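You operate a simulated robot arm through the tools that you are given. There is no shell and no other tool.

The job below is to be done with a simulated two-armed robot. You get a single attempt, and the scene is never put back.

## Task
Put the 6 capacitor from the packing bench top on the top of the foam rack and the 10 capacitor on the pulley there. Put the tray on the packing bench top away on the top of the long bench. Put the strap tool on the deck of the parts cart away on the packing bench top. Put the wedge from the top of the long bench on the dish. Pick up the torque driver with the largest size on its label from the top of the long bench with one hand, pass it to the other hand and put it on the top of pallet twenty-six. Open the wide drawer, take the black buckle from the top of the long bench and put it in the inside of the wide drawer, then shut the drawer. Do these in any order. Set down upright: capacitor, wedge.

Only the result counts: the job must be done as asked and must still hold three seconds after the hand-in. Knocking over, shifting, dropping, spilling or breaking anything else fails it.

## Robot
Two 7-joint arms with two-finger parallel grippers on one trunk, on a base that moves. Base frame: it is fixed to the floor where the robot stands at the start and does not move with it; the origin is under the middle of the robot, x ahead of it, y to its left, z up. Readings come in mm, rad, newtons and seconds.
The left shoulder is at the start at [-102, 119, 785], the right one opposite. With the tool pointing down near the work surface each hand reaches from about 140 to 580 mm from the robot's upright axis, wherever it stands, measured 20 degrees to its own side. Places, roughly: buckle [-4750, -1000, 750]; capacitor [750, 0, 750]; dish (15x15x4 cm) [-4800, -800, 800]; inside of the wide drawer [-3700, -1100, 700]; packing bench top [600, 100, 800]; pulley (6x6x3 cm) [700, 500, 800]; strap tool (10x17x10 cm) [1400, 1100, 600]; top of pallet twenty-six [-2900, -2900, 700]; top of the foam rack [-3000, 600, 900]; top of the long bench [-4200, -1000, 800]; torque driver [-4750, -1000, 1000]; tray (15x10x3 cm) [600, 300, 800]; wedge (8x4x4 cm) [-4400, -700, 800]; wide drawer [-3700, -1200, 700]. Payload 3.43 kg a hand.
The TCP of each hand is the grasp point between the finger pads, 30 mm short of the fingertips. In the tool frame z runs along the fingers and y along their closing line. The gripper opens to 94 mm. The fingers are 28 mm wide and 10 mm thick; the gripper's body (50 by 96 mm) begins 55 mm behind the TCP.
Orientation is that of the tool frame in the base frame, as a unit quaternion [w, x, y, z]. With the fingers straight down and closing along the base's y, the tool's x points along the base's -x, its y along +y and its z along -z.

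## Interface
- The arms move only by the tool move_arm. It takes "left_rows", "right_rows" or both (then of equal length, played together; a hand with none holds still); each is a list of rows, each an object of numbers (a shift or turn left out is 0, a gripper value left out holds the last): "dx", "dy", "dz": the shift along the tool's x, y, z in mm; "rx", "ry", "rz": the turn, a rotation vector about the tool's x, y, z in rad; "fingers": the finger opening in mm, from 0 to 94. In form: [{"dx": .., "dy": .., "dz": .., "rx": .., "ry": .., "rz": .., "fingers": ..}, ...]. A call has 1 to 20 rows; each row is the pose to reach, as a shift and turn from the pose commanded when the call began, along the tool's axes at that moment. A row lasts 0.2 s, in which the tool goes at most 50 mm and 0.15 rad; a call with a longer step from one row to the next is refused whole, and so is a gripper value outside its range. Where a pose cannot be reached the arm comes as near as it can. A force on the tool above 40 N (or 10 N above the force at the start of the call, whichever is more), or a blocked arm, ends the call early, and 0.2 s more pass. Each finger travels about 153 mm/s and halts on what it meets, pressing with about 43 N; the grip force reading is that of the motor and also rises with nothing between the fingers. The clock runs only during rows and for 0.2 s after the last one: add rows that repeat a pose to give the fingers time. The reply holds the time, the measured pose of the TCP, the force on the tool along the base axes, the opening and the grip force, in the units named above and with some noise, with the torque about the TCP (base axes, N m) and any sound that the robot's microphone picked up.
- Cameras (640 x 400 px; columns grow to the right, rows downward): "scene" is now at [33.9, 41.9, 1492]; the picture's right is [0.24, -0.97, 0.00], its down [-0.77, -0.19, -0.61] and it looks along [0.59, 0.15, -0.79] (base axes); focal length 272 px, centre (320, 200). "left" rides on the left gripper at [76, -14, -102] in its tool frame; the picture's right is [0.18, 0.98, 0.00], its down [-0.75, 0.14, -0.64] and it looks along [-0.63, 0.12, 0.77] (tool axes); focal length 243 px, centre (320, 200). "right" rides on the right gripper at [76, 14, -103] in its tool frame; the picture's right is [-0.18, 0.98, 0.00], its down [-0.75, -0.14, -0.64] and it looks along [-0.63, -0.12, 0.77] (tool axes); focal length 243 px, centre (320, 200). There is no depth. A picture from a camera that has moved, and an enlarged one, comes with that camera's place and axes in the base frame and with its lens. The place of the scene camera against the robot may be out by one fixed shift of up to 25 mm in any direction.
- grab_frame(camera): a new picture of that camera. The clock stands still meanwhile.
- lift_body(by): moves the trunk up (or, below 0, down) by that many mm; the arms and the scene camera ride with it, the base frame stays. It gives what a move gives, with no picture.
- drive_base(legs): drives the robot by 1 to 6 legs, each [ahead, left, turn to the left] in mm, mm and rad, along the robot's own axes; the way and the turn of a leg run together, so that a leg with both is an arc; at most 1500 mm and 3.142 rad a leg. The arms and the cameras ride along, it lands a little off, and it stops where it bumps. It gives what a move gives.
- pan_tilt(pan, tilt): turns the head with the scene camera to pan (to the left, within 2.496 rad either way) and tilt (down, from -0.506 to 1.204), counted from straight ahead of the robot (the tilt from the chest, where the trunk bows). It gives what a move gives.
- enlarge(camera, box): a new picture of the part [left, top, right, bottom] of that camera's present view, enlarged. The clock stands still meanwhile.
- hand_in(): hands the job in; it is judged then, once.

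Nothing tells you exact positions but the pictures and the camera data. Unless the task says otherwise, let go and move clear before handing in.

The tools are called after "Call:" by a JSON object that holds its "name" and its "arguments". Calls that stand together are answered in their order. move_arm: Moves the arms, as the interface text tells. Its arguments: {"type":"object","properties":{"left_rows":{"type":"array","items":{"type":"object","properties":{"dx":{"type":"number"},"dy":{"type":"number"},"dz":{"type":"number"},"rx":{"type":"number"},"ry":{"type":"number"},"rz":{"type":"number"},"fingers":{"type":"number"}}}},"right_rows":{"type":"array","items":{"type":"object","properties":{"dx":{"type":"number"},"dy":{"type":"number"},"dz":{"type":"number"},"rx":{"type":"number"},"ry":{"type":"number"},"rz":{"type":"number"},"fingers":{"type":"number"}}}}},"required":[]} The other tools are called the same way: lift_body (by) moves the trunk up or down; drive_base (legs) drives the base; pan_tilt (pan, tilt) turns the head that bears the scene camera; grab_frame (camera) takes a picture; enlarge (camera, box) takes an enlarged picture of a part of a camera's view; hand_in () hands the job in.

At the start:

```text
time_s: 0.0
left_eef_pos: [394.1, 332.4, 1061.7]
left_tool_rot: [0.0, 0.0, 1.0, 0.0]
left_force: [-0.9, -0.4, 0.9]
left_wrist_torque: [0.0, -0.01, -0.01]
left_grip_width: 94.0
left_finger_force: 0.1
right_eef_pos: [296.8, -13.8, 1166.5]
right_tool_rot: [0.0, 0.0, 1.0, -0.001]
right_force: [-0.3, -0.2, -0.8]
right_wrist_torque: [0.02, 0.0, -0.02]
right_grip_width: 94.0
right_finger_force: 0.0
trunk travel left (down, up): [-209.0, 127.0]
robot x, y, heading: [-1.9, -0.5, -0.004]
head pan, tilt (commanded): [0.246, 0.915]
```

scene: 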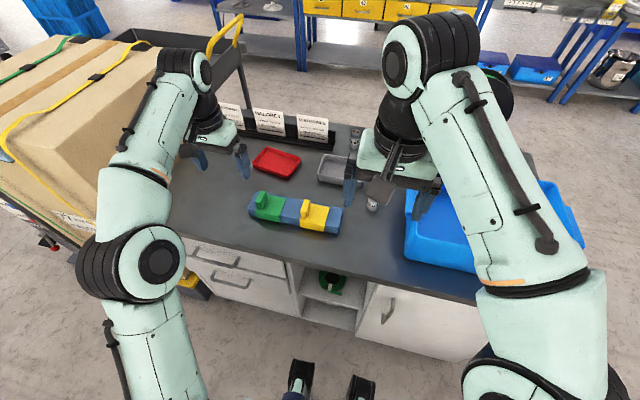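
right: 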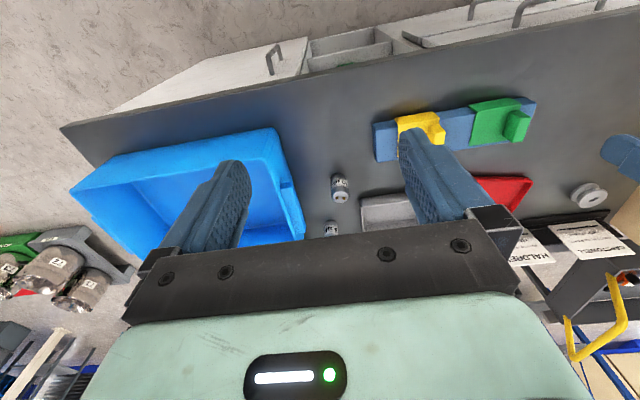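
left: 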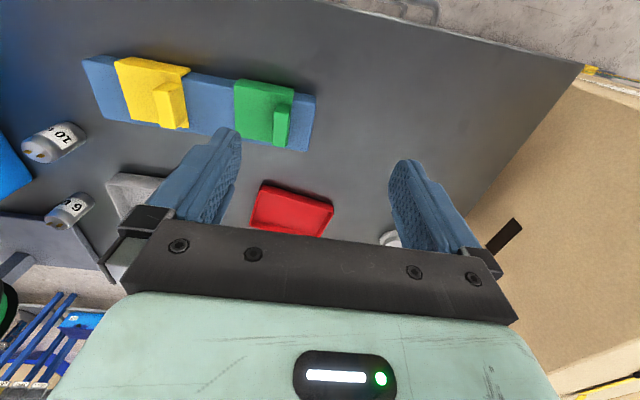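

I see the packing bench ahead of me with a blue bin, the two capacitors (10 and 6), a grey tray, a red tray and a block with yellow and green pieces. I'll take closer pictures before moving anything.

Call:
{"name": "enlarge", "arguments": {"camera": "right", "box": [280, 80, 640, 300]}}

Call:
{"name": "enlarge", "arguments": {"camera": "left", "box": [0, 40, 340, 260]}}

Call:
{"name": "enlarge", "arguments": {"camera": "scene", "box": [160, 80, 460, 260]}}

```text
1.78 times, centred on (460, 190) of right
camera zoom: at [218.7, -1.5, 1269.4], right [0.18, 0.98, 0.0], down [0.75, -0.14, 0.64], along [0.63, -0.12, -0.77], focal length 431 px, centre (71, 218)
```

zoom: 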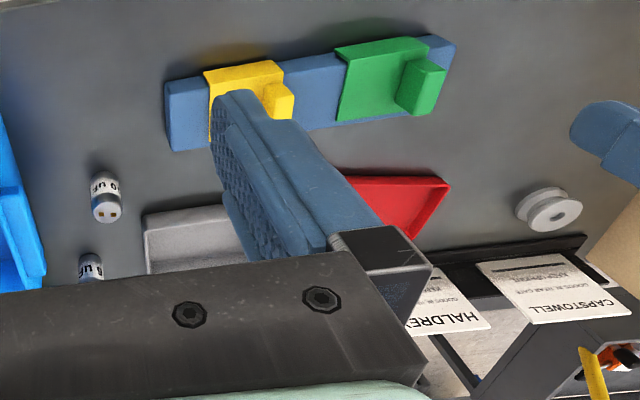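

```text
1.82 times, centred on (170, 150) of left
camera zoom: at [320.0, 317.2, 1163.9], right [-0.18, 0.98, 0.0], down [0.75, 0.14, 0.64], along [0.63, 0.12, -0.77], focal length 441 px, centre (593, 291)
```

zoom: 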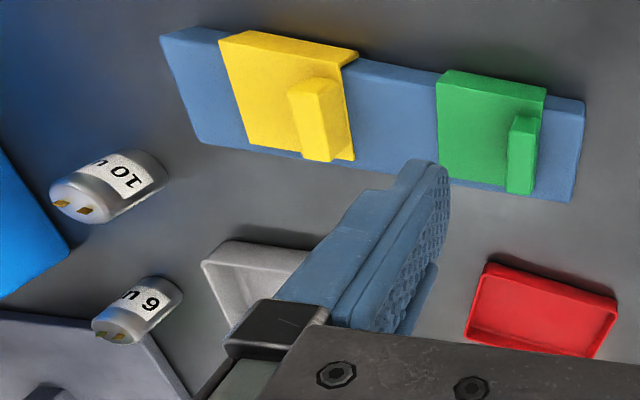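

```text
2.13 times, centred on (310, 170) of scene
camera zoom: at [33.9, 41.9, 1492.0], right [0.24, -0.97, 0.0], down [-0.77, -0.19, -0.61], along [0.59, 0.15, -0.79], focal length 581 px, centre (341, 264)
```

zoom: 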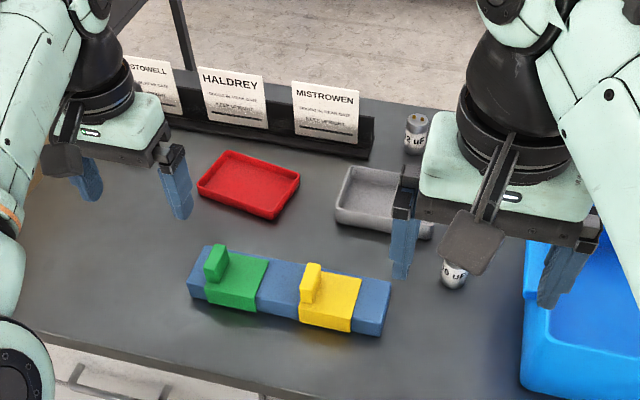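

I can see two capacitors, but their labels may be upside down in the wrist views. I'll zoom in on the labels and the two possible trays.

Call:
{"name": "enlarge", "arguments": {"camera": "left", "box": [10, 100, 110, 240]}}

Call:
{"name": "enlarge", "arguments": {"camera": "right", "box": [310, 160, 370, 250]}}

Call:
{"name": "enlarge", "arguments": {"camera": "scene", "box": [330, 120, 400, 220]}}

```text
2.86 times, centred on (60, 170) of left
camera zoom: at [320.0, 317.2, 1163.9], right [-0.18, 0.98, 0.0], down [0.75, 0.14, 0.64], along [0.63, 0.12, -0.77], focal length 693 px, centre (1063, 286)
```

zoom: 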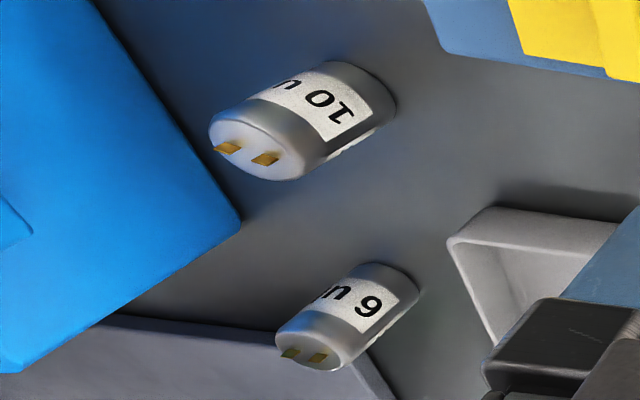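

```text
4.44 times, centred on (340, 205) of right
camera zoom: at [218.7, -1.5, 1269.4], right [0.18, 0.98, 0.0], down [0.75, -0.14, 0.64], along [0.63, -0.12, -0.77], focal length 1078 px, centre (231, 178)
```

zoom: 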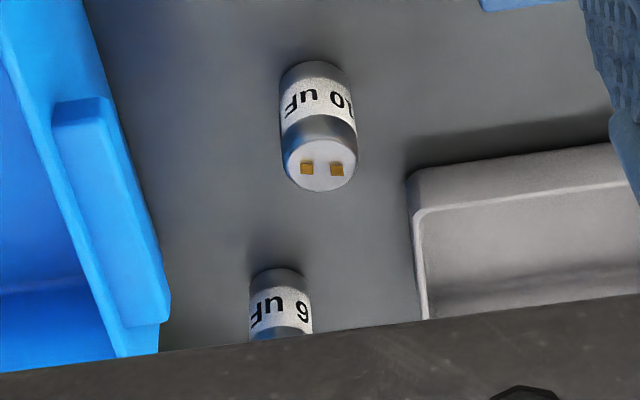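

```text
4.00 times, centred on (365, 170) of scene
camera zoom: at [33.9, 41.9, 1492.0], right [0.24, -0.97, 0.0], down [-0.77, -0.19, -0.61], along [0.59, 0.15, -0.79], focal length 1090 px, centre (140, 320)
```

zoom: 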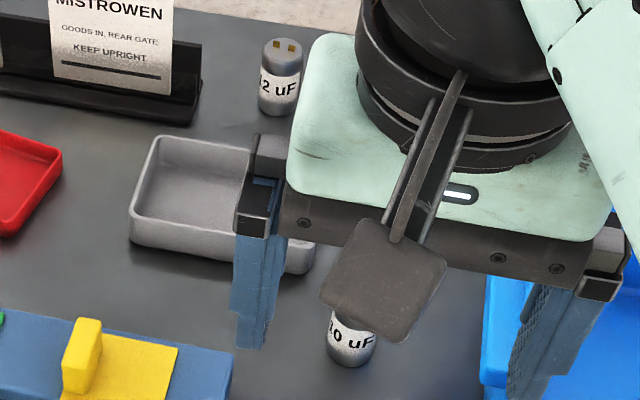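

There are at least three capacitors, and the one that looked like "6" could be an upside-down "9". I'll swing the right hand aside so the scene camera can see the bench.

Call:
{"name": "move_arm", "arguments": {"right_rows": [{"dy": -45}, {"dy": -90}, {"dy": -135}, {"dy": -180}, {"dy": -225}, {"dy": -270}, {"dy": -300}], "left_rows": [{"dx": 40, "dz": -10}, {"dx": 80, "dz": -20}, {"dx": 120, "dz": -30}, {"dx": 140, "dz": -40, "dy": 20}, {"dx": 140, "dz": -60, "dy": 50}, {"dx": 140, "dz": -60, "dy": 80}, {"dx": 140, "dz": -60, "dy": 80}]}}

Call:
{"name": "grab_frame", "arguments": {"camera": "scene"}}

Call:
{"name": "grab_frame", "arguments": {"camera": "left"}}

Call:
{"name": "grab_frame", "arguments": {"camera": "right"}}

```text
time_s: 1.6
left_eef_pos: [254.5, 412.5, 1121.7]
left_tool_rot: [-0.001, 0.0, 1.0, 0.001]
left_force: [-0.4, 0.3, -0.2]
left_wrist_torque: [-0.01, 0.0, 0.02]
left_grip_width: 94.1
left_finger_force: 0.1
right_eef_pos: [296.1, -316.0, 1165.4]
right_tool_rot: [0.001, -0.001, 1.0, 0.0]
right_force: [-1.0, 0.1, 0.3]
right_wrist_torque: [0.02, 0.01, 0.01]
right_grip_width: 93.9
right_finger_force: 0.0
trunk travel left (down, up): [-209.0, 127.0]
robot x, y, heading: [0.4, 2.5, 0.001]
head pan, tilt (commanded): [0.246, 0.915]
```

```text
taken
camera scene: at [34.0, 41.2, 1492.0], right [0.24, -0.97, 0.0], down [-0.77, -0.19, -0.61], along [0.59, 0.15, -0.79], focal length 272 px, centre (320, 200)
```

scene: 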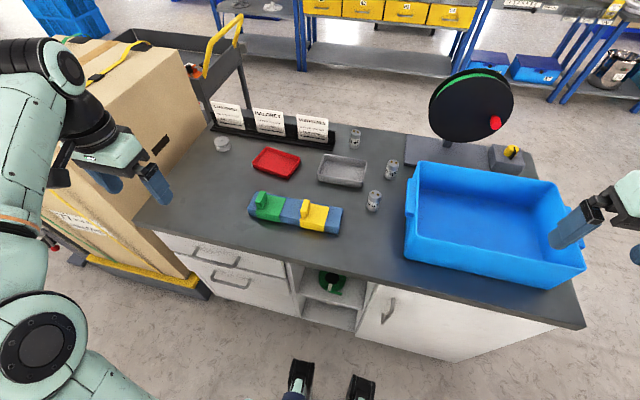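

```text
taken
camera left: at [179.9, 396.6, 1224.8], right [-0.18, 0.98, 0.0], down [0.75, 0.14, 0.64], along [0.63, 0.12, -0.77], focal length 243 px, centre (320, 200)
```

left: 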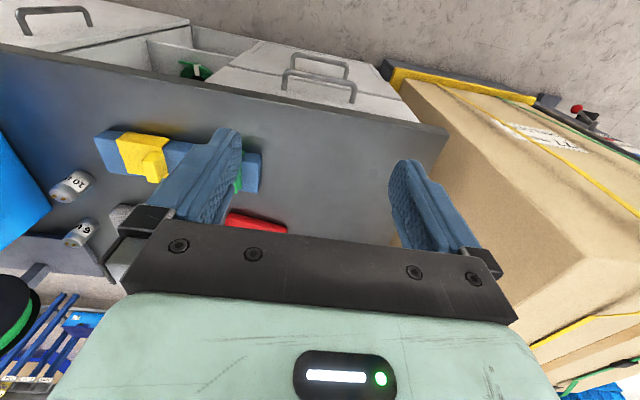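

```text
taken
camera right: at [218.9, -302.1, 1268.8], right [0.18, 0.98, 0.0], down [0.75, -0.14, 0.64], along [0.63, -0.12, -0.77], focal length 243 px, centre (320, 200)
```

right: 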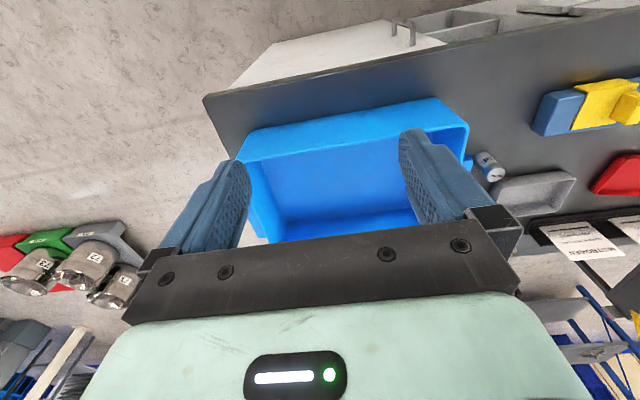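

Call:
{"name": "enlarge", "arguments": {"camera": "scene", "box": [340, 120, 420, 220]}}

Call:
{"name": "enlarge", "arguments": {"camera": "scene", "box": [200, 90, 400, 240]}}

Call:
{"name": "enlarge", "arguments": {"camera": "scene", "box": [100, 0, 300, 130]}}

```text
4.00 times, centred on (380, 170) of scene
camera zoom: at [34.0, 41.2, 1492.0], right [0.24, -0.97, 0.0], down [-0.77, -0.19, -0.61], along [0.59, 0.15, -0.79], focal length 1090 px, centre (80, 320)
```

zoom: 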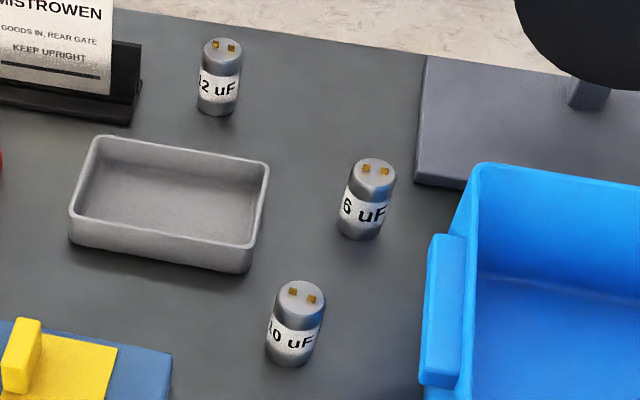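

```text
2.67 times, centred on (300, 165) of scene
camera zoom: at [34.0, 41.2, 1492.0], right [0.24, -0.97, 0.0], down [-0.77, -0.19, -0.61], along [0.59, 0.15, -0.79], focal length 727 px, centre (373, 293)
```

zoom: 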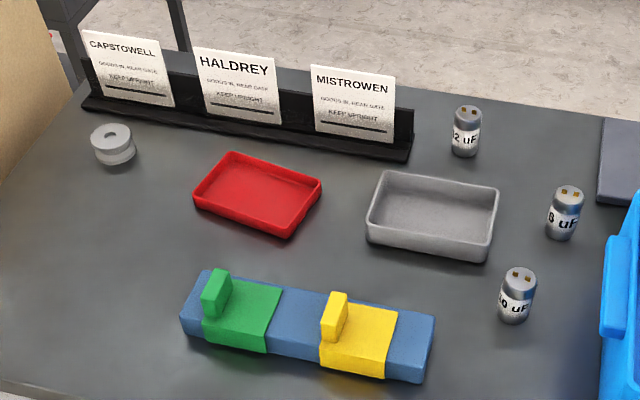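

```text
3.08 times, centred on (200, 65) of scene
camera zoom: at [34.0, 41.2, 1492.0], right [0.24, -0.97, 0.0], down [-0.77, -0.19, -0.61], along [0.59, 0.15, -0.79], focal length 838 px, centre (689, 615)
```

zoom: 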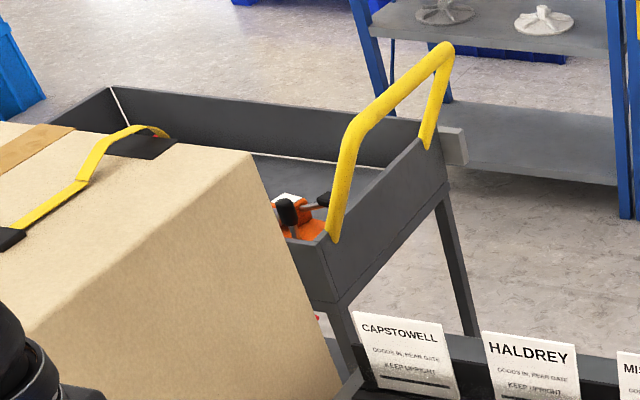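

Call:
{"name": "enlarge", "arguments": {"camera": "scene", "box": [376, 152, 408, 184]}}

Call:
{"name": "enlarge", "arguments": {"camera": "left", "box": [40, 160, 110, 260]}}

Call:
{"name": "enlarge", "arguments": {"camera": "scene", "box": [340, 122, 372, 154]}}

Call:
{"name": "enlarge", "arguments": {"camera": "scene", "box": [356, 184, 392, 216]}}

```text
12.50 times, centred on (392, 168) of scene
camera zoom: at [34.0, 41.2, 1492.0], right [0.24, -0.97, 0.0], down [-0.77, -0.19, -0.61], along [0.59, 0.15, -0.79], focal length 3406 px, centre (-580, 600)
```

zoom: 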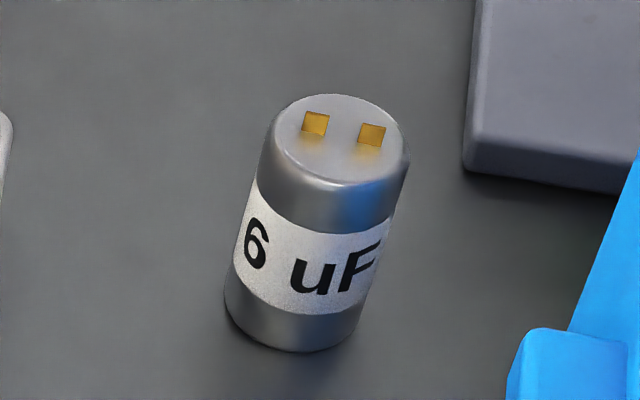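

```text
4.00 times, centred on (75, 210) of left
camera zoom: at [179.9, 396.6, 1224.8], right [-0.18, 0.98, 0.0], down [0.75, 0.14, 0.64], along [0.63, 0.12, -0.77], focal length 970 px, centre (1300, 160)
```

zoom: 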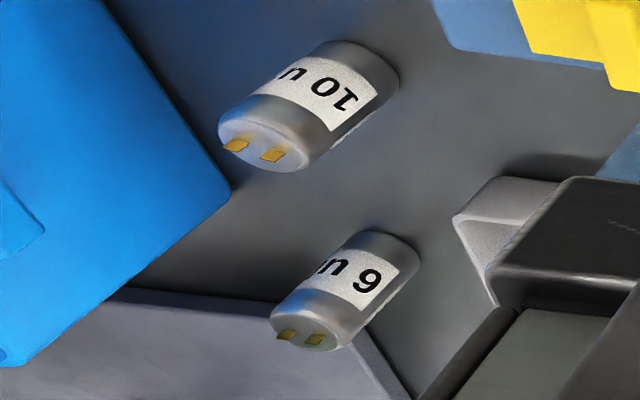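

```text
12.50 times, centred on (356, 138) of scene
camera zoom: at [34.0, 41.2, 1492.0], right [0.24, -0.97, 0.0], down [-0.77, -0.19, -0.61], along [0.59, 0.15, -0.79], focal length 3406 px, centre (-130, 975)
```

zoom: 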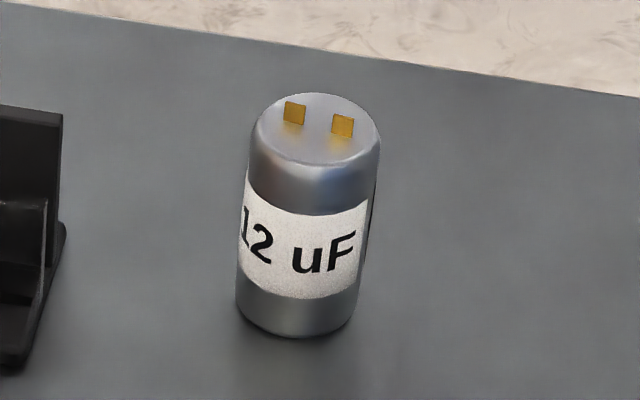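

```text
12.50 times, centred on (374, 200) of scene
camera zoom: at [34.0, 41.2, 1492.0], right [0.24, -0.97, 0.0], down [-0.77, -0.19, -0.61], along [0.59, 0.15, -0.79], focal length 3406 px, centre (-355, 200)
```

zoom: 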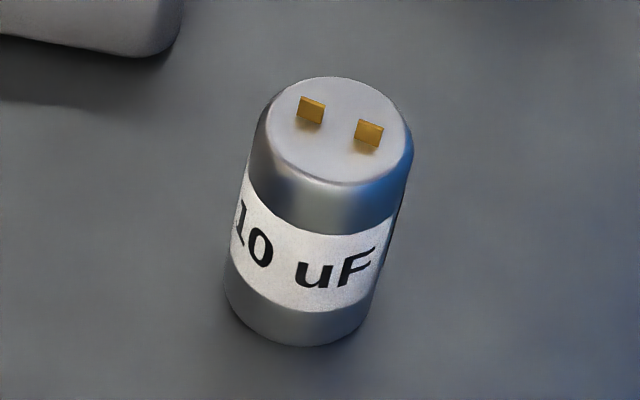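

The scene view settles it: the labels are 6 uF, 10 uF and 12 uF. The red tray looks about 15x10x3 cm, and the grey one looks deeper. Next I'll look around the whole area.

Call:
{"name": "pan_tilt", "arguments": {"pan": 0.8, "tilt": 0.5}}

Call:
{"name": "grab_frame", "arguments": {"camera": "scene"}}

Call:
{"name": "pan_tilt", "arguments": {"pan": 2.2, "tilt": 0.4}}

Call:
{"name": "grab_frame", "arguments": {"camera": "scene"}}

Call:
{"name": "pan_tilt", "arguments": {"pan": -2.4, "tilt": 0.3}}

Call:
{"name": "grab_frame", "arguments": {"camera": "scene"}}

Call:
{"name": "pan_tilt", "arguments": {"pan": -1.2, "tilt": 0.4}}

Call:
{"name": "grab_frame", "arguments": {"camera": "scene"}}

Call:
{"name": "pan_tilt", "arguments": {"pan": 2.49, "tilt": 0.3}}

Call:
{"name": "grab_frame", "arguments": {"camera": "scene"}}

```text
time_s: 2.6
left_eef_pos: [254.2, 411.7, 1122.3]
left_tool_rot: [0.0, 0.0, 1.0, 0.0]
left_force: [0.0, -0.7, 0.4]
left_wrist_torque: [0.02, 0.05, 0.01]
left_grip_width: 93.9
left_finger_force: 0.0
right_eef_pos: [298.0, -314.2, 1165.7]
right_tool_rot: [0.0, 0.0, 1.0, 0.0]
right_force: [0.3, -0.5, 1.0]
right_wrist_torque: [-0.02, 0.04, -0.01]
right_grip_width: 94.2
right_finger_force: 0.1
trunk travel left (down, up): [-209.0, 127.0]
robot x, y, heading: [-1.3, 1.5, 0.003]
head pan, tilt (commanded): [0.799, 0.499]
```

```text
taken
camera scene: at [25.0, 88.9, 1526.9], right [0.72, -0.7, 0.0], down [-0.33, -0.34, -0.88], along [0.61, 0.63, -0.48], focal length 272 px, centre (320, 200)
```

scene: 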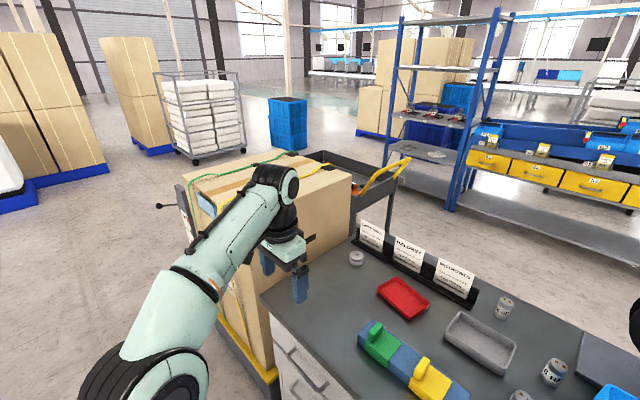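

```text
time_s: 4.1
left_eef_pos: [254.5, 411.7, 1122.5]
left_tool_rot: [0.001, 0.0, 1.0, 0.001]
left_force: [-0.4, 0.2, 0.1]
left_wrist_torque: [-0.02, 0.02, 0.0]
left_grip_width: 94.1
left_finger_force: 0.1
right_eef_pos: [296.7, -313.6, 1165.5]
right_tool_rot: [0.001, 0.0, 1.0, 0.0]
right_force: [0.9, -0.2, 0.4]
right_wrist_torque: [0.0, -0.03, -0.02]
right_grip_width: 93.8
right_finger_force: 0.0
trunk travel left (down, up): [-209.0, 127.0]
robot x, y, heading: [2.4, 0.9, 0.002]
head pan, tilt (commanded): [2.201, 0.4]
```

```text
taken
camera scene: at [-93.1, 98.6, 1536.1], right [0.81, 0.59, 0.0], down [0.23, -0.31, -0.92], along [-0.54, 0.74, -0.39], focal length 272 px, centre (320, 200)
```

scene: 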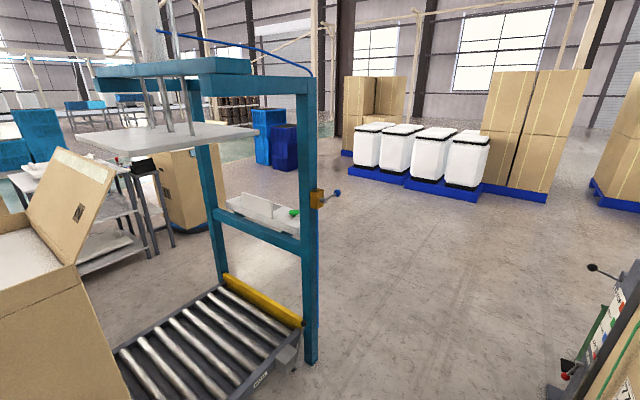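

```text
time_s: 7.8
left_eef_pos: [254.9, 411.8, 1121.2]
left_tool_rot: [0.001, -0.001, 1.0, 0.0]
left_force: [0.0, -0.4, 0.7]
left_wrist_torque: [-0.02, -0.01, 0.0]
left_grip_width: 94.3
left_finger_force: 0.0
right_eef_pos: [296.4, -314.2, 1165.5]
right_tool_rot: [0.001, 0.0, 1.0, 0.0]
right_force: [-0.2, 0.3, -0.6]
right_wrist_torque: [0.02, -0.05, -0.02]
right_grip_width: 94.1
right_finger_force: 0.1
trunk travel left (down, up): [-209.0, 127.0]
robot x, y, heading: [-0.8, -3.1, -0.0]
head pan, tilt (commanded): [-2.4, 0.3]
```

```text
taken
camera scene: at [-107.4, -39.4, 1545.4], right [-0.68, 0.74, 0.0], down [0.22, 0.2, -0.96], along [-0.7, -0.65, -0.3], focal length 272 px, centre (320, 200)
```

scene: 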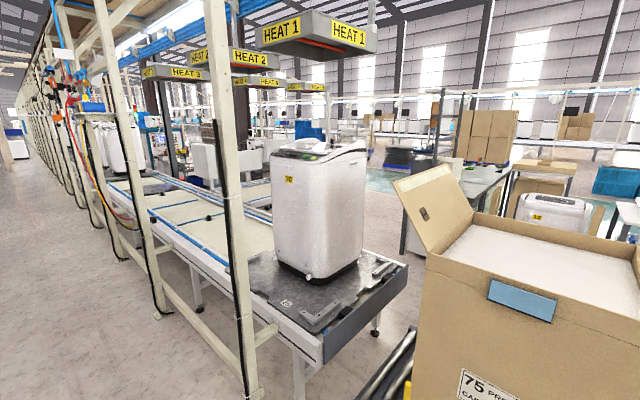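

```text
time_s: 9.2
left_eef_pos: [254.4, 411.5, 1122.7]
left_tool_rot: [0.001, 0.0, 1.0, -0.001]
left_force: [0.4, 0.5, 0.0]
left_wrist_torque: [-0.03, -0.01, 0.0]
left_grip_width: 93.9
left_finger_force: 0.0
right_eef_pos: [296.6, -314.1, 1165.7]
right_tool_rot: [0.0, 0.001, 1.0, 0.0]
right_force: [0.3, 0.1, 0.5]
right_wrist_torque: [0.01, -0.04, 0.0]
right_grip_width: 93.9
right_finger_force: 0.0
trunk travel left (down, up): [-209.0, 127.0]
robot x, y, heading: [-0.1, -0.6, -0.002]
head pan, tilt (commanded): [-1.201, 0.4]
```

```text
taken
camera scene: at [-5.1, -62.7, 1536.1], right [-0.93, -0.36, 0.0], down [-0.14, 0.36, -0.92], along [0.33, -0.86, -0.39], focal length 272 px, centre (320, 200)
```

scene: 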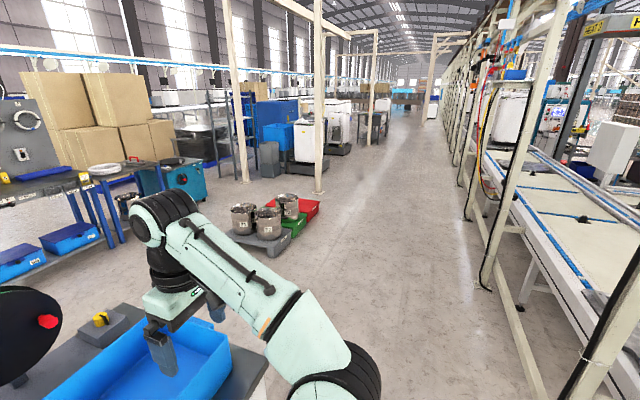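

```text
time_s: 12.2
left_eef_pos: [254.2, 412.5, 1122.2]
left_tool_rot: [0.0, 0.0, 1.0, 0.0]
left_force: [-0.8, 0.1, -0.3]
left_wrist_torque: [0.01, 0.02, -0.02]
left_grip_width: 93.9
left_finger_force: 0.1
right_eef_pos: [296.3, -314.6, 1164.9]
right_tool_rot: [0.001, 0.0, 1.0, 0.0]
right_force: [-0.5, 0.2, 0.7]
right_wrist_torque: [-0.03, -0.03, 0.0]
right_grip_width: 94.0
right_finger_force: 0.0
trunk travel left (down, up): [-209.0, 127.0]
robot x, y, heading: [-3.5, -1.3, -0.001]
head pan, tilt (commanded): [2.491, 0.3]
```

```text
taken
camera scene: at [-112.8, 80.3, 1545.4], right [0.61, 0.8, 0.0], down [0.24, -0.18, -0.96], along [-0.76, 0.58, -0.3], focal length 272 px, centre (320, 200)
```

scene: 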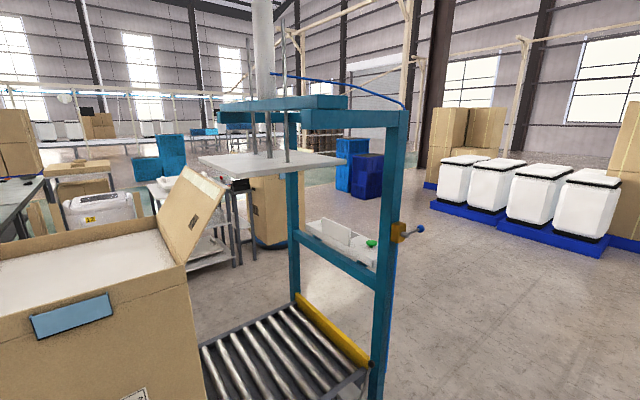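

A large open carton stands close behind me. The parts cart is beyond the bench on the left, and a conveyor with a washing machine is behind me on the right. I'll look down at my own base and the bench edge, and straight at the nearby surfaces.

Call:
{"name": "pan_tilt", "arguments": {"pan": 0.0, "tilt": 1.2}}

Call:
{"name": "grab_frame", "arguments": {"camera": "scene"}}

Call:
{"name": "pan_tilt", "arguments": {"pan": 2.49, "tilt": 0.9}}

Call:
{"name": "grab_frame", "arguments": {"camera": "scene"}}

Call:
{"name": "pan_tilt", "arguments": {"pan": -2.49, "tilt": 0.8}}

Call:
{"name": "grab_frame", "arguments": {"camera": "scene"}}

```text
time_s: 14.5
left_eef_pos: [255.4, 411.5, 1122.1]
left_tool_rot: [0.0, 0.0, 1.0, 0.0]
left_force: [0.5, 0.1, 0.1]
left_wrist_torque: [0.02, -0.01, 0.0]
left_grip_width: 94.0
left_finger_force: 0.2
right_eef_pos: [296.9, -314.4, 1166.3]
right_tool_rot: [0.001, 0.0, 1.0, -0.001]
right_force: [-0.4, -0.2, 0.7]
right_wrist_torque: [0.01, 0.01, -0.01]
right_grip_width: 94.2
right_finger_force: 0.1
trunk travel left (down, up): [-209.0, 127.0]
robot x, y, heading: [-0.9, 1.9, -0.002]
head pan, tilt (commanded): [0.0, 1.201]
```

```text
taken
camera scene: at [17.4, 23.7, 1473.3], right [0.0, -1.0, 0.0], down [-0.93, 0.0, -0.36], along [0.36, 0.0, -0.93], focal length 272 px, centre (320, 200)
```

scene: 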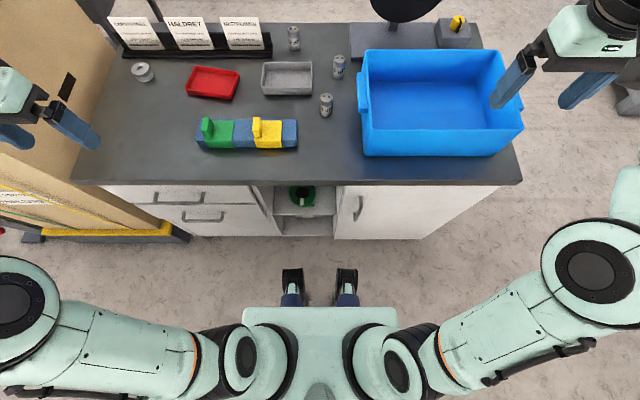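

```text
time_s: 16.8
left_eef_pos: [255.2, 411.2, 1122.0]
left_tool_rot: [0.0, 0.0, 1.0, 0.0]
left_force: [0.1, 0.0, 0.3]
left_wrist_torque: [-0.01, -0.01, 0.01]
left_grip_width: 93.8
left_finger_force: 0.1
right_eef_pos: [297.1, -314.3, 1165.9]
right_tool_rot: [0.0, 0.0, 1.0, -0.001]
right_force: [-0.9, 0.4, 0.0]
right_wrist_torque: [-0.02, -0.02, 0.05]
right_grip_width: 94.1
right_finger_force: 0.1
trunk travel left (down, up): [-209.0, 127.0]
robot x, y, heading: [-3.0, 1.0, 0.001]
head pan, tilt (commanded): [2.491, 0.901]
```

```text
taken
camera scene: at [-98.6, 69.5, 1493.1], right [0.61, 0.8, 0.0], down [0.62, -0.48, -0.62], along [-0.49, 0.38, -0.78], focal length 272 px, centre (320, 200)
```

scene: 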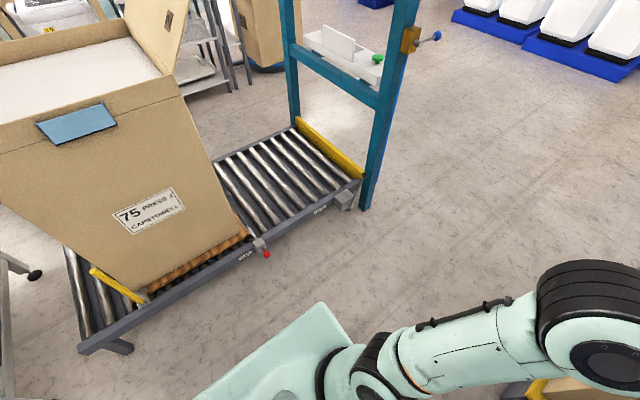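

```text
time_s: 20.7
left_eef_pos: [255.6, 411.0, 1122.5]
left_tool_rot: [0.0, 0.0, 1.0, 0.0]
left_force: [1.6, 0.5, -0.2]
left_wrist_torque: [0.01, 0.0, 0.02]
left_grip_width: 93.8
left_finger_force: 0.1
right_eef_pos: [295.9, -313.2, 1165.2]
right_tool_rot: [0.001, 0.0, 1.0, 0.0]
right_force: [0.3, 0.1, 0.5]
right_wrist_torque: [0.0, 0.01, 0.02]
right_grip_width: 94.0
right_finger_force: 0.1
trunk travel left (down, up): [-209.0, 127.0]
robot x, y, heading: [-0.2, 1.5, 0.005]
head pan, tilt (commanded): [-2.491, 0.799]
```

```text
taken
camera scene: at [-102.7, -25.2, 1501.0], right [-0.61, 0.8, 0.0], down [0.57, 0.43, -0.7], along [-0.55, -0.42, -0.72], focal length 272 px, centre (320, 200)
```

scene: 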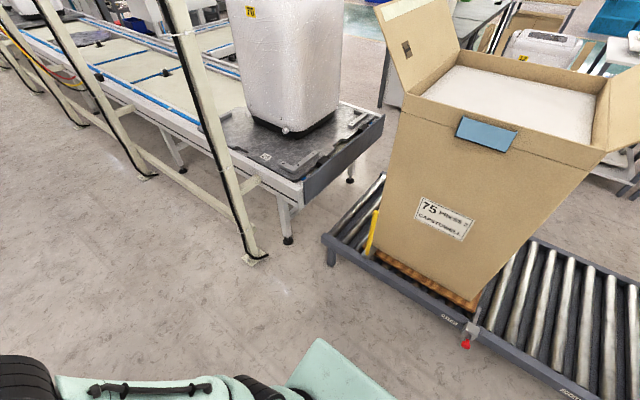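

Call:
{"name": "pan_tilt", "arguments": {"pan": 0.0, "tilt": 1.2}}

Call:
{"name": "enlarge", "arguments": {"camera": "scene", "box": [200, 160, 440, 310]}}

Call:
{"name": "enlarge", "arguments": {"camera": "scene", "box": [110, 20, 360, 170]}}

```text
time_s: 22.9
left_eef_pos: [254.0, 411.9, 1122.5]
left_tool_rot: [0.0, -0.001, 1.0, 0.0]
left_force: [0.2, 0.0, -1.0]
left_wrist_torque: [-0.01, 0.01, 0.0]
left_grip_width: 93.9
left_finger_force: 0.1
right_eef_pos: [297.7, -313.5, 1165.7]
right_tool_rot: [0.001, 0.001, 1.0, 0.0]
right_force: [0.6, 1.0, 0.0]
right_wrist_torque: [-0.01, 0.0, -0.01]
right_grip_width: 94.0
right_finger_force: 0.1
trunk travel left (down, up): [-209.0, 127.0]
robot x, y, heading: [3.5, -0.5, 0.001]
head pan, tilt (commanded): [0.0, 1.201]
```

```text
2.67 times, centred on (320, 235) of scene
camera zoom: at [17.4, 23.6, 1473.3], right [0.0, -1.0, 0.0], down [-0.93, 0.0, -0.36], along [0.36, 0.0, -0.93], focal length 727 px, centre (320, 107)
```

zoom: 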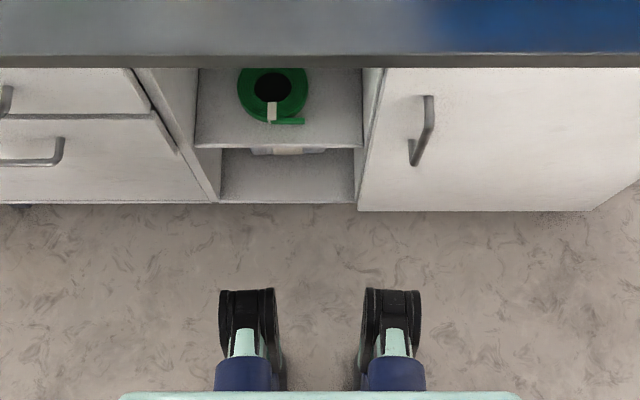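

```text
2.56 times, centred on (235, 95) of scene
camera zoom: at [17.4, 23.6, 1473.3], right [0.0, -1.0, 0.0], down [-0.93, 0.0, -0.36], along [0.36, 0.0, -0.93], focal length 698 px, centre (538, 469)
```

zoom: 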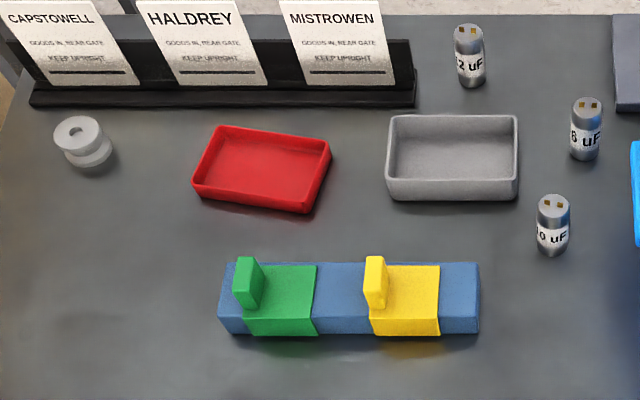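

The bench top is at about z 815, with the 10 uF capacitor near (540,-18) and the 6 uF near (680,-56). I take the pulley at about (675,538) and the red tray at about (634,322). The gap to the bench is about 150 mm, so I'll edge forward to reach better.

Call:
{"name": "drive_base", "arguments": {"legs": [[80, 0, 0]]}}

Call:
{"name": "enlarge", "arguments": {"camera": "scene", "box": [200, 160, 440, 310]}}

```text
time_s: 24.2
left_eef_pos: [313.9, 411.9, 1122.6]
left_tool_rot: [0.002, 0.0, 1.0, 0.0]
left_force: [0.0, -0.4, 0.0]
left_wrist_torque: [0.0, 0.0, -0.02]
left_grip_width: 94.2
left_finger_force: 0.0
right_eef_pos: [356.0, -313.4, 1166.3]
right_tool_rot: [0.002, 0.0, 1.0, 0.001]
right_force: [-0.3, 0.5, 0.6]
right_wrist_torque: [0.02, -0.03, -0.01]
right_grip_width: 94.2
right_finger_force: 0.1
trunk travel left (down, up): [-209.0, 127.0]
robot x, y, heading: [61.1, -2.6, 0.0]
head pan, tilt (commanded): [0.0, 1.201]
stopped in leg 1: the robot was blocked; the commanded pose is now the measured one
```

```text
2.67 times, centred on (320, 235) of scene
camera zoom: at [76.2, 23.6, 1473.2], right [0.0, -1.0, 0.0], down [-0.93, 0.0, -0.36], along [0.36, 0.0, -0.93], focal length 727 px, centre (320, 107)
```

zoom: 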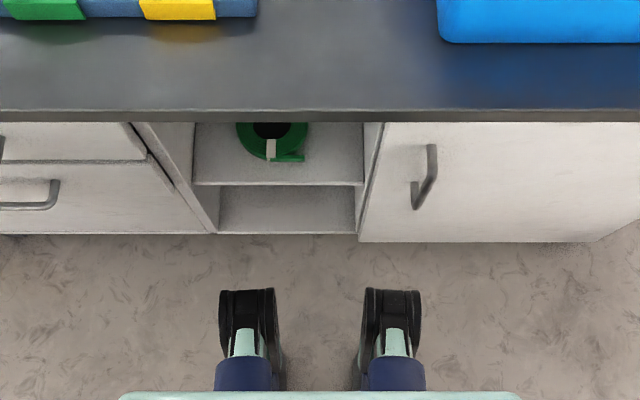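

The base stops at x≈61, which is as close as I can get from the front. The objects look undisturbed, so I'll bring the left hand over the 10 uF capacitor and take wrist pictures.

Call:
{"name": "move_arm", "arguments": {"left_rows": [{"dx": -17, "dy": -45, "dz": 10}, {"dx": -34, "dy": -90, "dz": 20}, {"dx": -51, "dy": -135, "dz": 30}, {"dx": -68, "dy": -180, "dz": 40}, {"dx": -85, "dy": -225, "dz": 50}, {"dx": -100, "dy": -270, "dz": 60}, {"dx": -110, "dy": -315, "dz": 75}, {"dx": -120, "dy": -355, "dz": 90}, {"dx": -130, "dy": -390, "dz": 100}, {"dx": -136, "dy": -400, "dz": 100}]}}

Call:
{"name": "grab_frame", "arguments": {"camera": "left"}}

Call:
{"name": "enlarge", "arguments": {"camera": "scene", "box": [110, 20, 430, 220]}}

```text
time_s: 26.4
left_eef_pos: [451.0, 11.2, 1023.1]
left_tool_rot: [0.001, -0.001, 1.0, 0.0]
left_force: [-0.7, 0.3, 0.4]
left_wrist_torque: [0.0, -0.02, 0.0]
left_grip_width: 94.0
left_finger_force: 0.0
right_eef_pos: [355.7, -314.5, 1166.3]
right_tool_rot: [0.001, 0.0, 1.0, 0.0]
right_force: [-0.2, -0.4, -0.4]
right_wrist_torque: [-0.01, 0.04, 0.0]
right_grip_width: 94.0
right_finger_force: 0.1
trunk travel left (down, up): [-209.0, 127.0]
robot x, y, heading: [57.8, -1.7, 0.006]
head pan, tilt (commanded): [0.0, 1.201]
```

```text
taken
camera left: at [376.0, -4.0, 1125.4], right [-0.19, 0.98, 0.0], down [0.75, 0.14, 0.64], along [0.63, 0.12, -0.77], focal length 243 px, centre (320, 200)
```

left: 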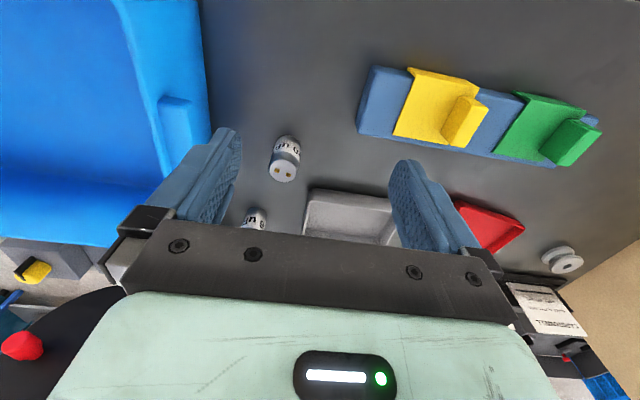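

```text
2.00 times, centred on (270, 120) of scene
camera zoom: at [77.7, 23.8, 1473.3], right [0.0, -1.0, 0.0], down [-0.93, 0.0, -0.36], along [0.36, 0.0, -0.93], focal length 545 px, centre (420, 360)
```

zoom: 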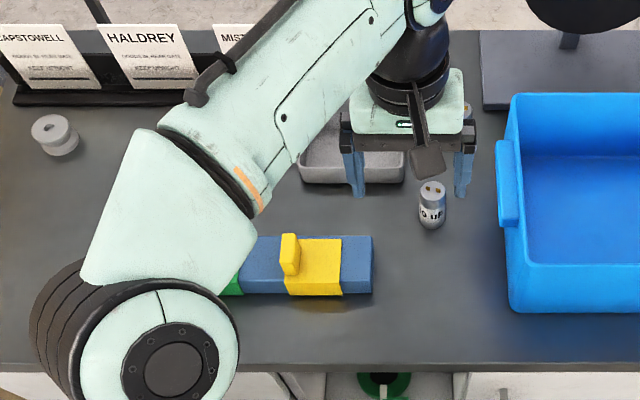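

Call:
{"name": "enlarge", "arguments": {"camera": "left", "box": [235, 115, 335, 235]}}

Call:
{"name": "enlarge", "arguments": {"camera": "left", "box": [300, 50, 640, 290]}}

```text
3.33 times, centred on (285, 175) of left
camera zoom: at [376.0, -4.0, 1125.4], right [-0.19, 0.98, 0.0], down [0.75, 0.14, 0.64], along [0.63, 0.12, -0.77], focal length 809 px, centre (437, 283)
```

zoom: 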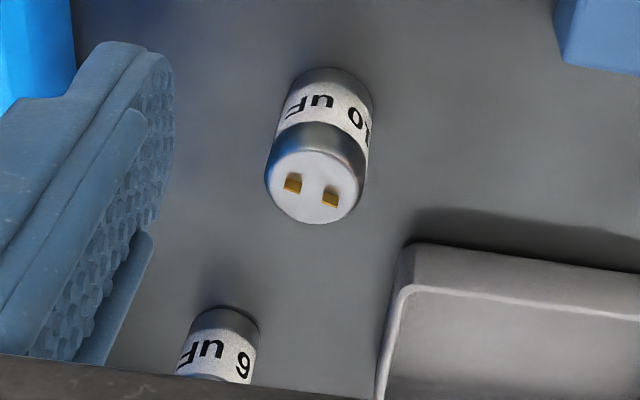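

```text
1.67 times, centred on (470, 170) of left
camera zoom: at [376.0, -4.0, 1125.4], right [-0.19, 0.98, 0.0], down [0.75, 0.14, 0.64], along [0.63, 0.12, -0.77], focal length 404 px, centre (70, 250)
```

zoom: 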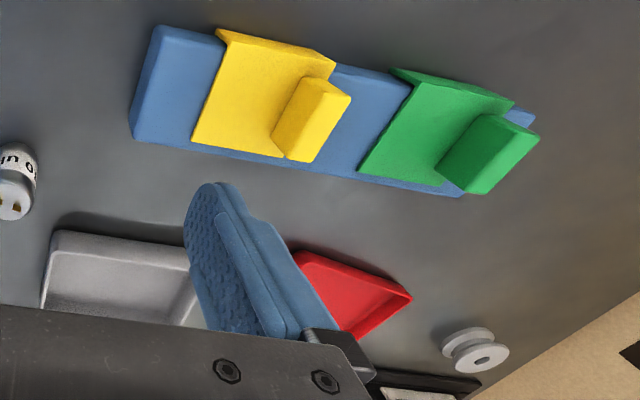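

The 10 uF capacitor stands at about (541,-17), with its top near z 882 and its base near z 813. I'll lower the left hand around it.

Call:
{"name": "move_arm", "arguments": {"left_rows": [{"dx": -45, "dy": -14, "dz": 0, "fingers": 72}, {"dx": -90, "dy": -28, "dz": 10}, {"dx": -90, "dy": -28, "dz": 40}, {"dx": -90, "dy": -28, "dz": 70}, {"dx": -90, "dy": -28, "dz": 90}, {"dx": -90, "dy": -28, "dz": 90}]}}

Call:
{"name": "grab_frame", "arguments": {"camera": "left"}}

```text
time_s: 27.8
left_eef_pos: [541.3, -16.6, 932.8]
left_tool_rot: [0.0, 0.001, 1.0, 0.0]
left_force: [-0.1, -0.3, 0.7]
left_wrist_torque: [0.0, 0.0, -0.01]
left_grip_width: 71.8
left_finger_force: 0.1
left hand out of reach, approached as far as the arm can: row 2, 3, 4
right_eef_pos: [357.0, -314.4, 1166.4]
right_tool_rot: [0.001, 0.0, 1.0, 0.001]
right_force: [-0.5, 0.2, 0.4]
right_wrist_torque: [-0.02, -0.05, -0.02]
right_grip_width: 94.1
right_finger_force: 0.1
trunk travel left (down, up): [-209.0, 127.0]
robot x, y, heading: [64.0, -0.8, 0.002]
head pan, tilt (commanded): [0.0, 1.201]
```

```text
taken
camera left: at [466.1, -31.6, 1034.8], right [-0.18, 0.98, 0.0], down [0.75, 0.14, 0.64], along [0.63, 0.12, -0.77], focal length 243 px, centre (320, 200)
```

left: 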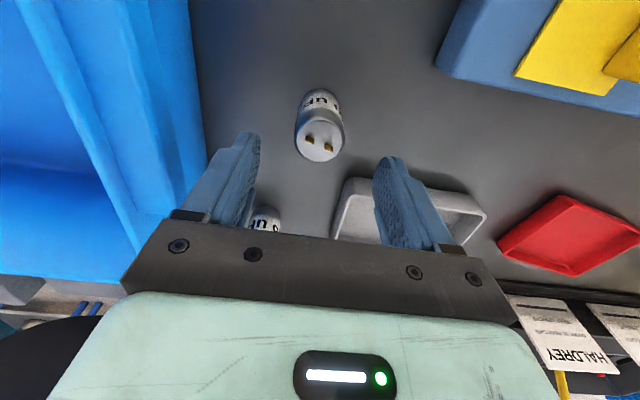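

Call:
{"name": "move_arm", "arguments": {"left_rows": [{"dz": 20}, {"dz": 40}, {"dz": 60}, {"dz": 79}, {"dz": 79}]}}

Call:
{"name": "grab_frame", "arguments": {"camera": "left"}}

```text
time_s: 29.0
left_eef_pos: [542.1, -15.9, 853.4]
left_tool_rot: [0.001, 0.0, 1.0, 0.0]
left_force: [-0.3, -0.4, 0.0]
left_wrist_torque: [0.01, 0.02, 0.01]
left_grip_width: 72.0
left_finger_force: 0.1
right_eef_pos: [358.4, -314.2, 1165.4]
right_tool_rot: [0.001, 0.0, 1.0, 0.0]
right_force: [-0.6, 0.6, -0.6]
right_wrist_torque: [0.0, 0.02, 0.03]
right_grip_width: 94.3
right_finger_force: 0.0
trunk travel left (down, up): [-209.0, 127.0]
robot x, y, heading: [59.3, 2.5, -0.003]
head pan, tilt (commanded): [0.0, 1.201]
```

```text
taken
camera left: at [466.3, -30.9, 956.0], right [-0.18, 0.98, 0.0], down [0.75, 0.14, 0.64], along [0.63, 0.12, -0.77], focal length 243 px, centre (320, 200)
```

left: 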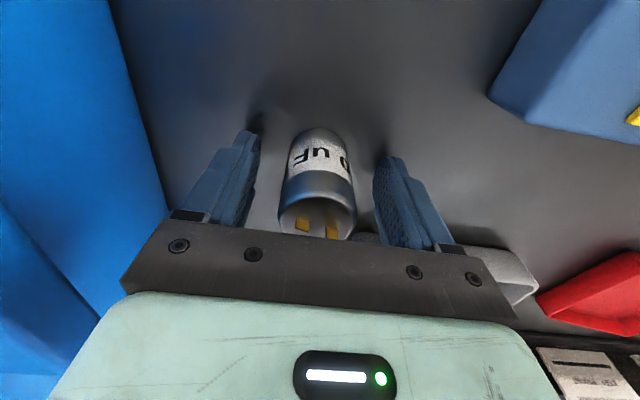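

Call:
{"name": "move_arm", "arguments": {"left_rows": [{"fingers": 20}, {"fingers": 20}, {"fingers": 20}]}}

Call:
{"name": "grab_frame", "arguments": {"camera": "left"}}

```text
time_s: 29.8
left_eef_pos: [541.4, -15.9, 853.7]
left_tool_rot: [0.001, 0.0, 1.0, 0.001]
left_force: [0.0, -0.7, 0.7]
left_wrist_torque: [-0.01, 0.03, 0.0]
left_grip_width: 34.8
left_finger_force: 43.0
right_eef_pos: [356.7, -314.6, 1166.8]
right_tool_rot: [0.001, 0.0, 1.0, 0.0]
right_force: [-0.2, -0.1, -0.3]
right_wrist_torque: [-0.02, 0.02, 0.02]
right_grip_width: 93.9
right_finger_force: 0.0
trunk travel left (down, up): [-209.0, 127.0]
robot x, y, heading: [60.5, 1.4, 0.001]
head pan, tilt (commanded): [0.0, 1.201]
```

```text
taken
camera left: at [466.3, -31.0, 956.1], right [-0.18, 0.98, 0.0], down [0.75, 0.14, 0.64], along [0.63, 0.12, -0.77], focal length 243 px, centre (320, 200)
```

left: 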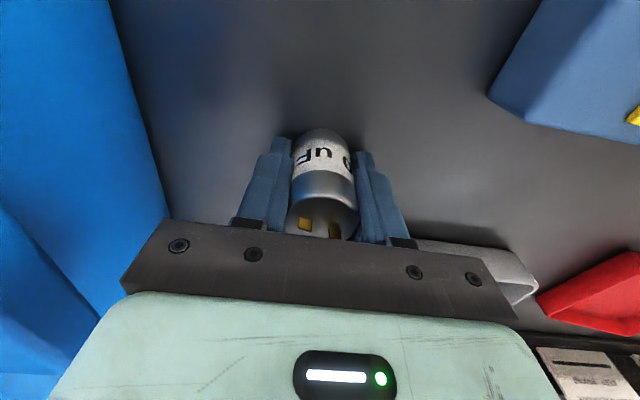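

The 10 uF capacitor is gripped at 34.8 mm wide. I'll lift it, draw it back, and then drive left along the bench toward the pulley.

Call:
{"name": "move_arm", "arguments": {"left_rows": [{"dz": -15}, {"dz": -40}, {"dz": -75}, {"dx": 20, "dz": -110}, {"dx": 50, "dz": -140}, {"dx": 80, "dy": 30, "dz": -160}, {"dx": 100, "dy": 70, "dz": -170}, {"dx": 120, "dy": 115, "dz": -170}, {"dx": 140, "dy": 160, "dz": -170}, {"dx": 150, "dy": 200, "dz": -170}]}}

Call:
{"name": "grab_frame", "arguments": {"camera": "left"}}

Call:
{"name": "grab_frame", "arguments": {"camera": "scene"}}

```text
time_s: 32.0
left_eef_pos: [390.4, 185.4, 1025.1]
left_tool_rot: [0.0, 0.0, 1.0, 0.0]
left_force: [-0.3, -0.3, -0.5]
left_wrist_torque: [-0.04, 0.04, 0.01]
left_grip_width: 34.9
left_finger_force: 42.8
right_eef_pos: [356.6, -314.7, 1166.5]
right_tool_rot: [0.001, 0.001, 1.0, 0.0]
right_force: [0.1, 0.0, -0.3]
right_wrist_torque: [-0.03, 0.0, 0.03]
right_grip_width: 94.1
right_finger_force: 0.1
trunk travel left (down, up): [-209.0, 127.0]
robot x, y, heading: [60.6, 2.4, 0.001]
head pan, tilt (commanded): [0.0, 1.201]
```

```text
taken
camera left: at [314.8, 169.9, 1126.1], right [-0.18, 0.98, 0.0], down [0.75, 0.14, 0.64], along [0.63, 0.12, -0.77], focal length 243 px, centre (320, 200)
```

left: 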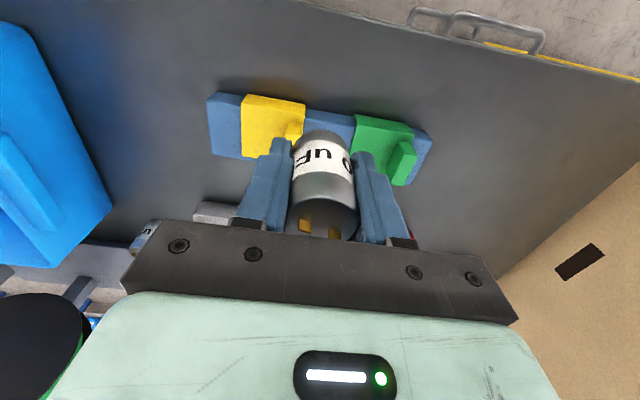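

```text
taken
camera scene: at [77.4, 24.4, 1473.3], right [0.0, -1.0, 0.0], down [-0.93, 0.0, -0.36], along [0.36, 0.0, -0.93], focal length 272 px, centre (320, 200)
```

scene: 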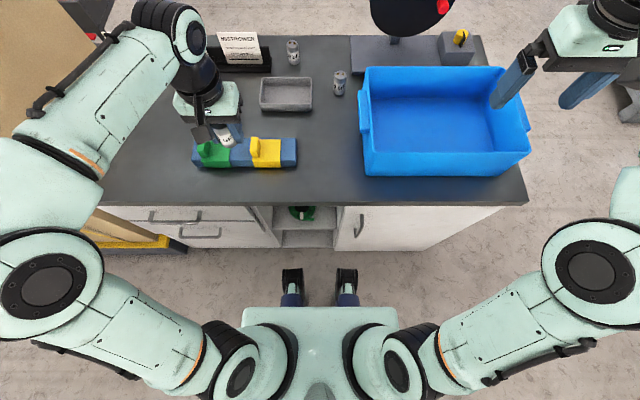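

Call:
{"name": "pan_tilt", "arguments": {"pan": 1.0, "tilt": 0.75}}

Call:
{"name": "grab_frame", "arguments": {"camera": "scene"}}

```text
time_s: 33.3
left_eef_pos: [391.4, 184.1, 1023.3]
left_tool_rot: [0.001, 0.0, 1.0, 0.0]
left_force: [0.1, 0.1, -0.4]
left_wrist_torque: [0.02, 0.01, -0.01]
left_grip_width: 34.6
left_finger_force: 42.5
right_eef_pos: [356.7, -314.2, 1165.2]
right_tool_rot: [0.001, 0.001, 1.0, 0.0]
right_force: [1.7, 0.7, 0.5]
right_wrist_torque: [0.01, 0.0, 0.01]
right_grip_width: 94.0
right_finger_force: 0.1
trunk travel left (down, up): [-209.0, 127.0]
robot x, y, heading: [62.7, -1.9, 0.003]
head pan, tilt (commanded): [1.0, 0.75]
```

```text
taken
camera scene: at [66.6, 93.4, 1505.0], right [0.84, -0.54, 0.0], down [-0.37, -0.57, -0.73], along [0.4, 0.61, -0.68], focal length 272 px, centre (320, 200)
```

scene: 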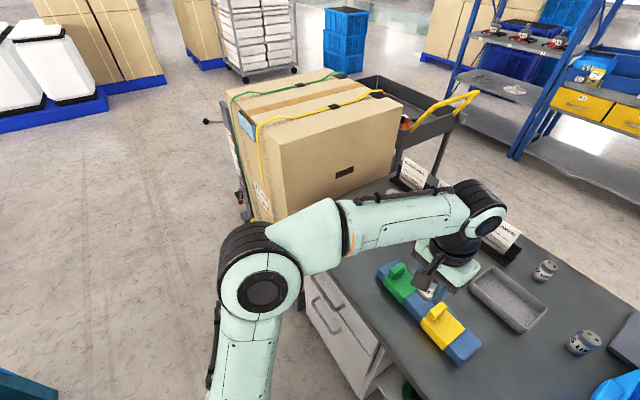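

The carton's front corner is near (300,660+), so a vertical grip can't reach the pulley. I'll put the capacitor back exactly where it stood and regrip it with the tool tilted forward for more reach.

Call:
{"name": "move_arm", "arguments": {"left_rows": [{"dx": -10, "dy": -40}, {"dx": -30, "dy": -85}, {"dx": -50, "dy": -130}, {"dx": -70, "dy": -170, "dz": 10}, {"dx": -100, "dy": -200, "dz": 30}, {"dx": -130, "dy": -200, "dz": 60}, {"dx": -150, "dy": -200, "dz": 95}, {"dx": -150, "dy": -200, "dz": 130}, {"dx": -150, "dy": -200, "dz": 155}, {"dx": -150, "dy": -200, "dz": 165}, {"dx": -150, "dy": -200, "dz": 170}, {"dx": -150, "dy": -200, "dz": 170}]}}

Call:
{"name": "grab_frame", "arguments": {"camera": "left"}}

```text
time_s: 35.9
left_eef_pos: [541.5, -15.9, 854.9]
left_tool_rot: [0.001, 0.0, 1.0, 0.001]
left_force: [0.8, 0.1, -0.9]
left_wrist_torque: [-0.02, -0.01, 0.0]
left_grip_width: 34.8
left_finger_force: 43.0
right_eef_pos: [357.6, -313.9, 1165.6]
right_tool_rot: [0.001, 0.0, 1.0, 0.001]
right_force: [-0.4, 0.3, -0.2]
right_wrist_torque: [-0.04, -0.01, 0.0]
right_grip_width: 93.9
right_finger_force: 0.0
trunk travel left (down, up): [-209.0, 127.0]
robot x, y, heading: [59.4, -4.4, 0.003]
head pan, tilt (commanded): [1.0, 0.75]
```

```text
taken
camera left: at [466.3, -31.4, 955.9], right [-0.18, 0.98, 0.0], down [0.75, 0.14, 0.64], along [0.63, 0.12, -0.77], focal length 243 px, centre (320, 200)
```

left: 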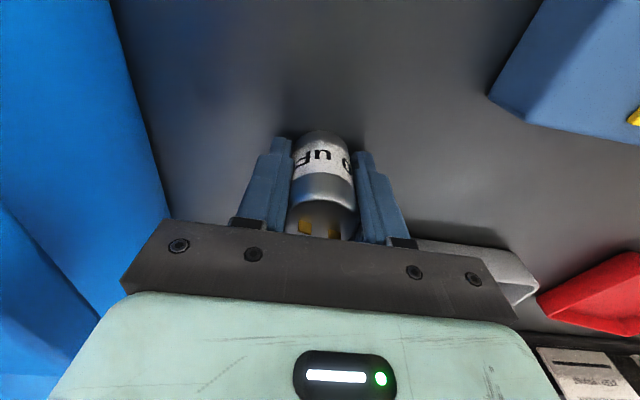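

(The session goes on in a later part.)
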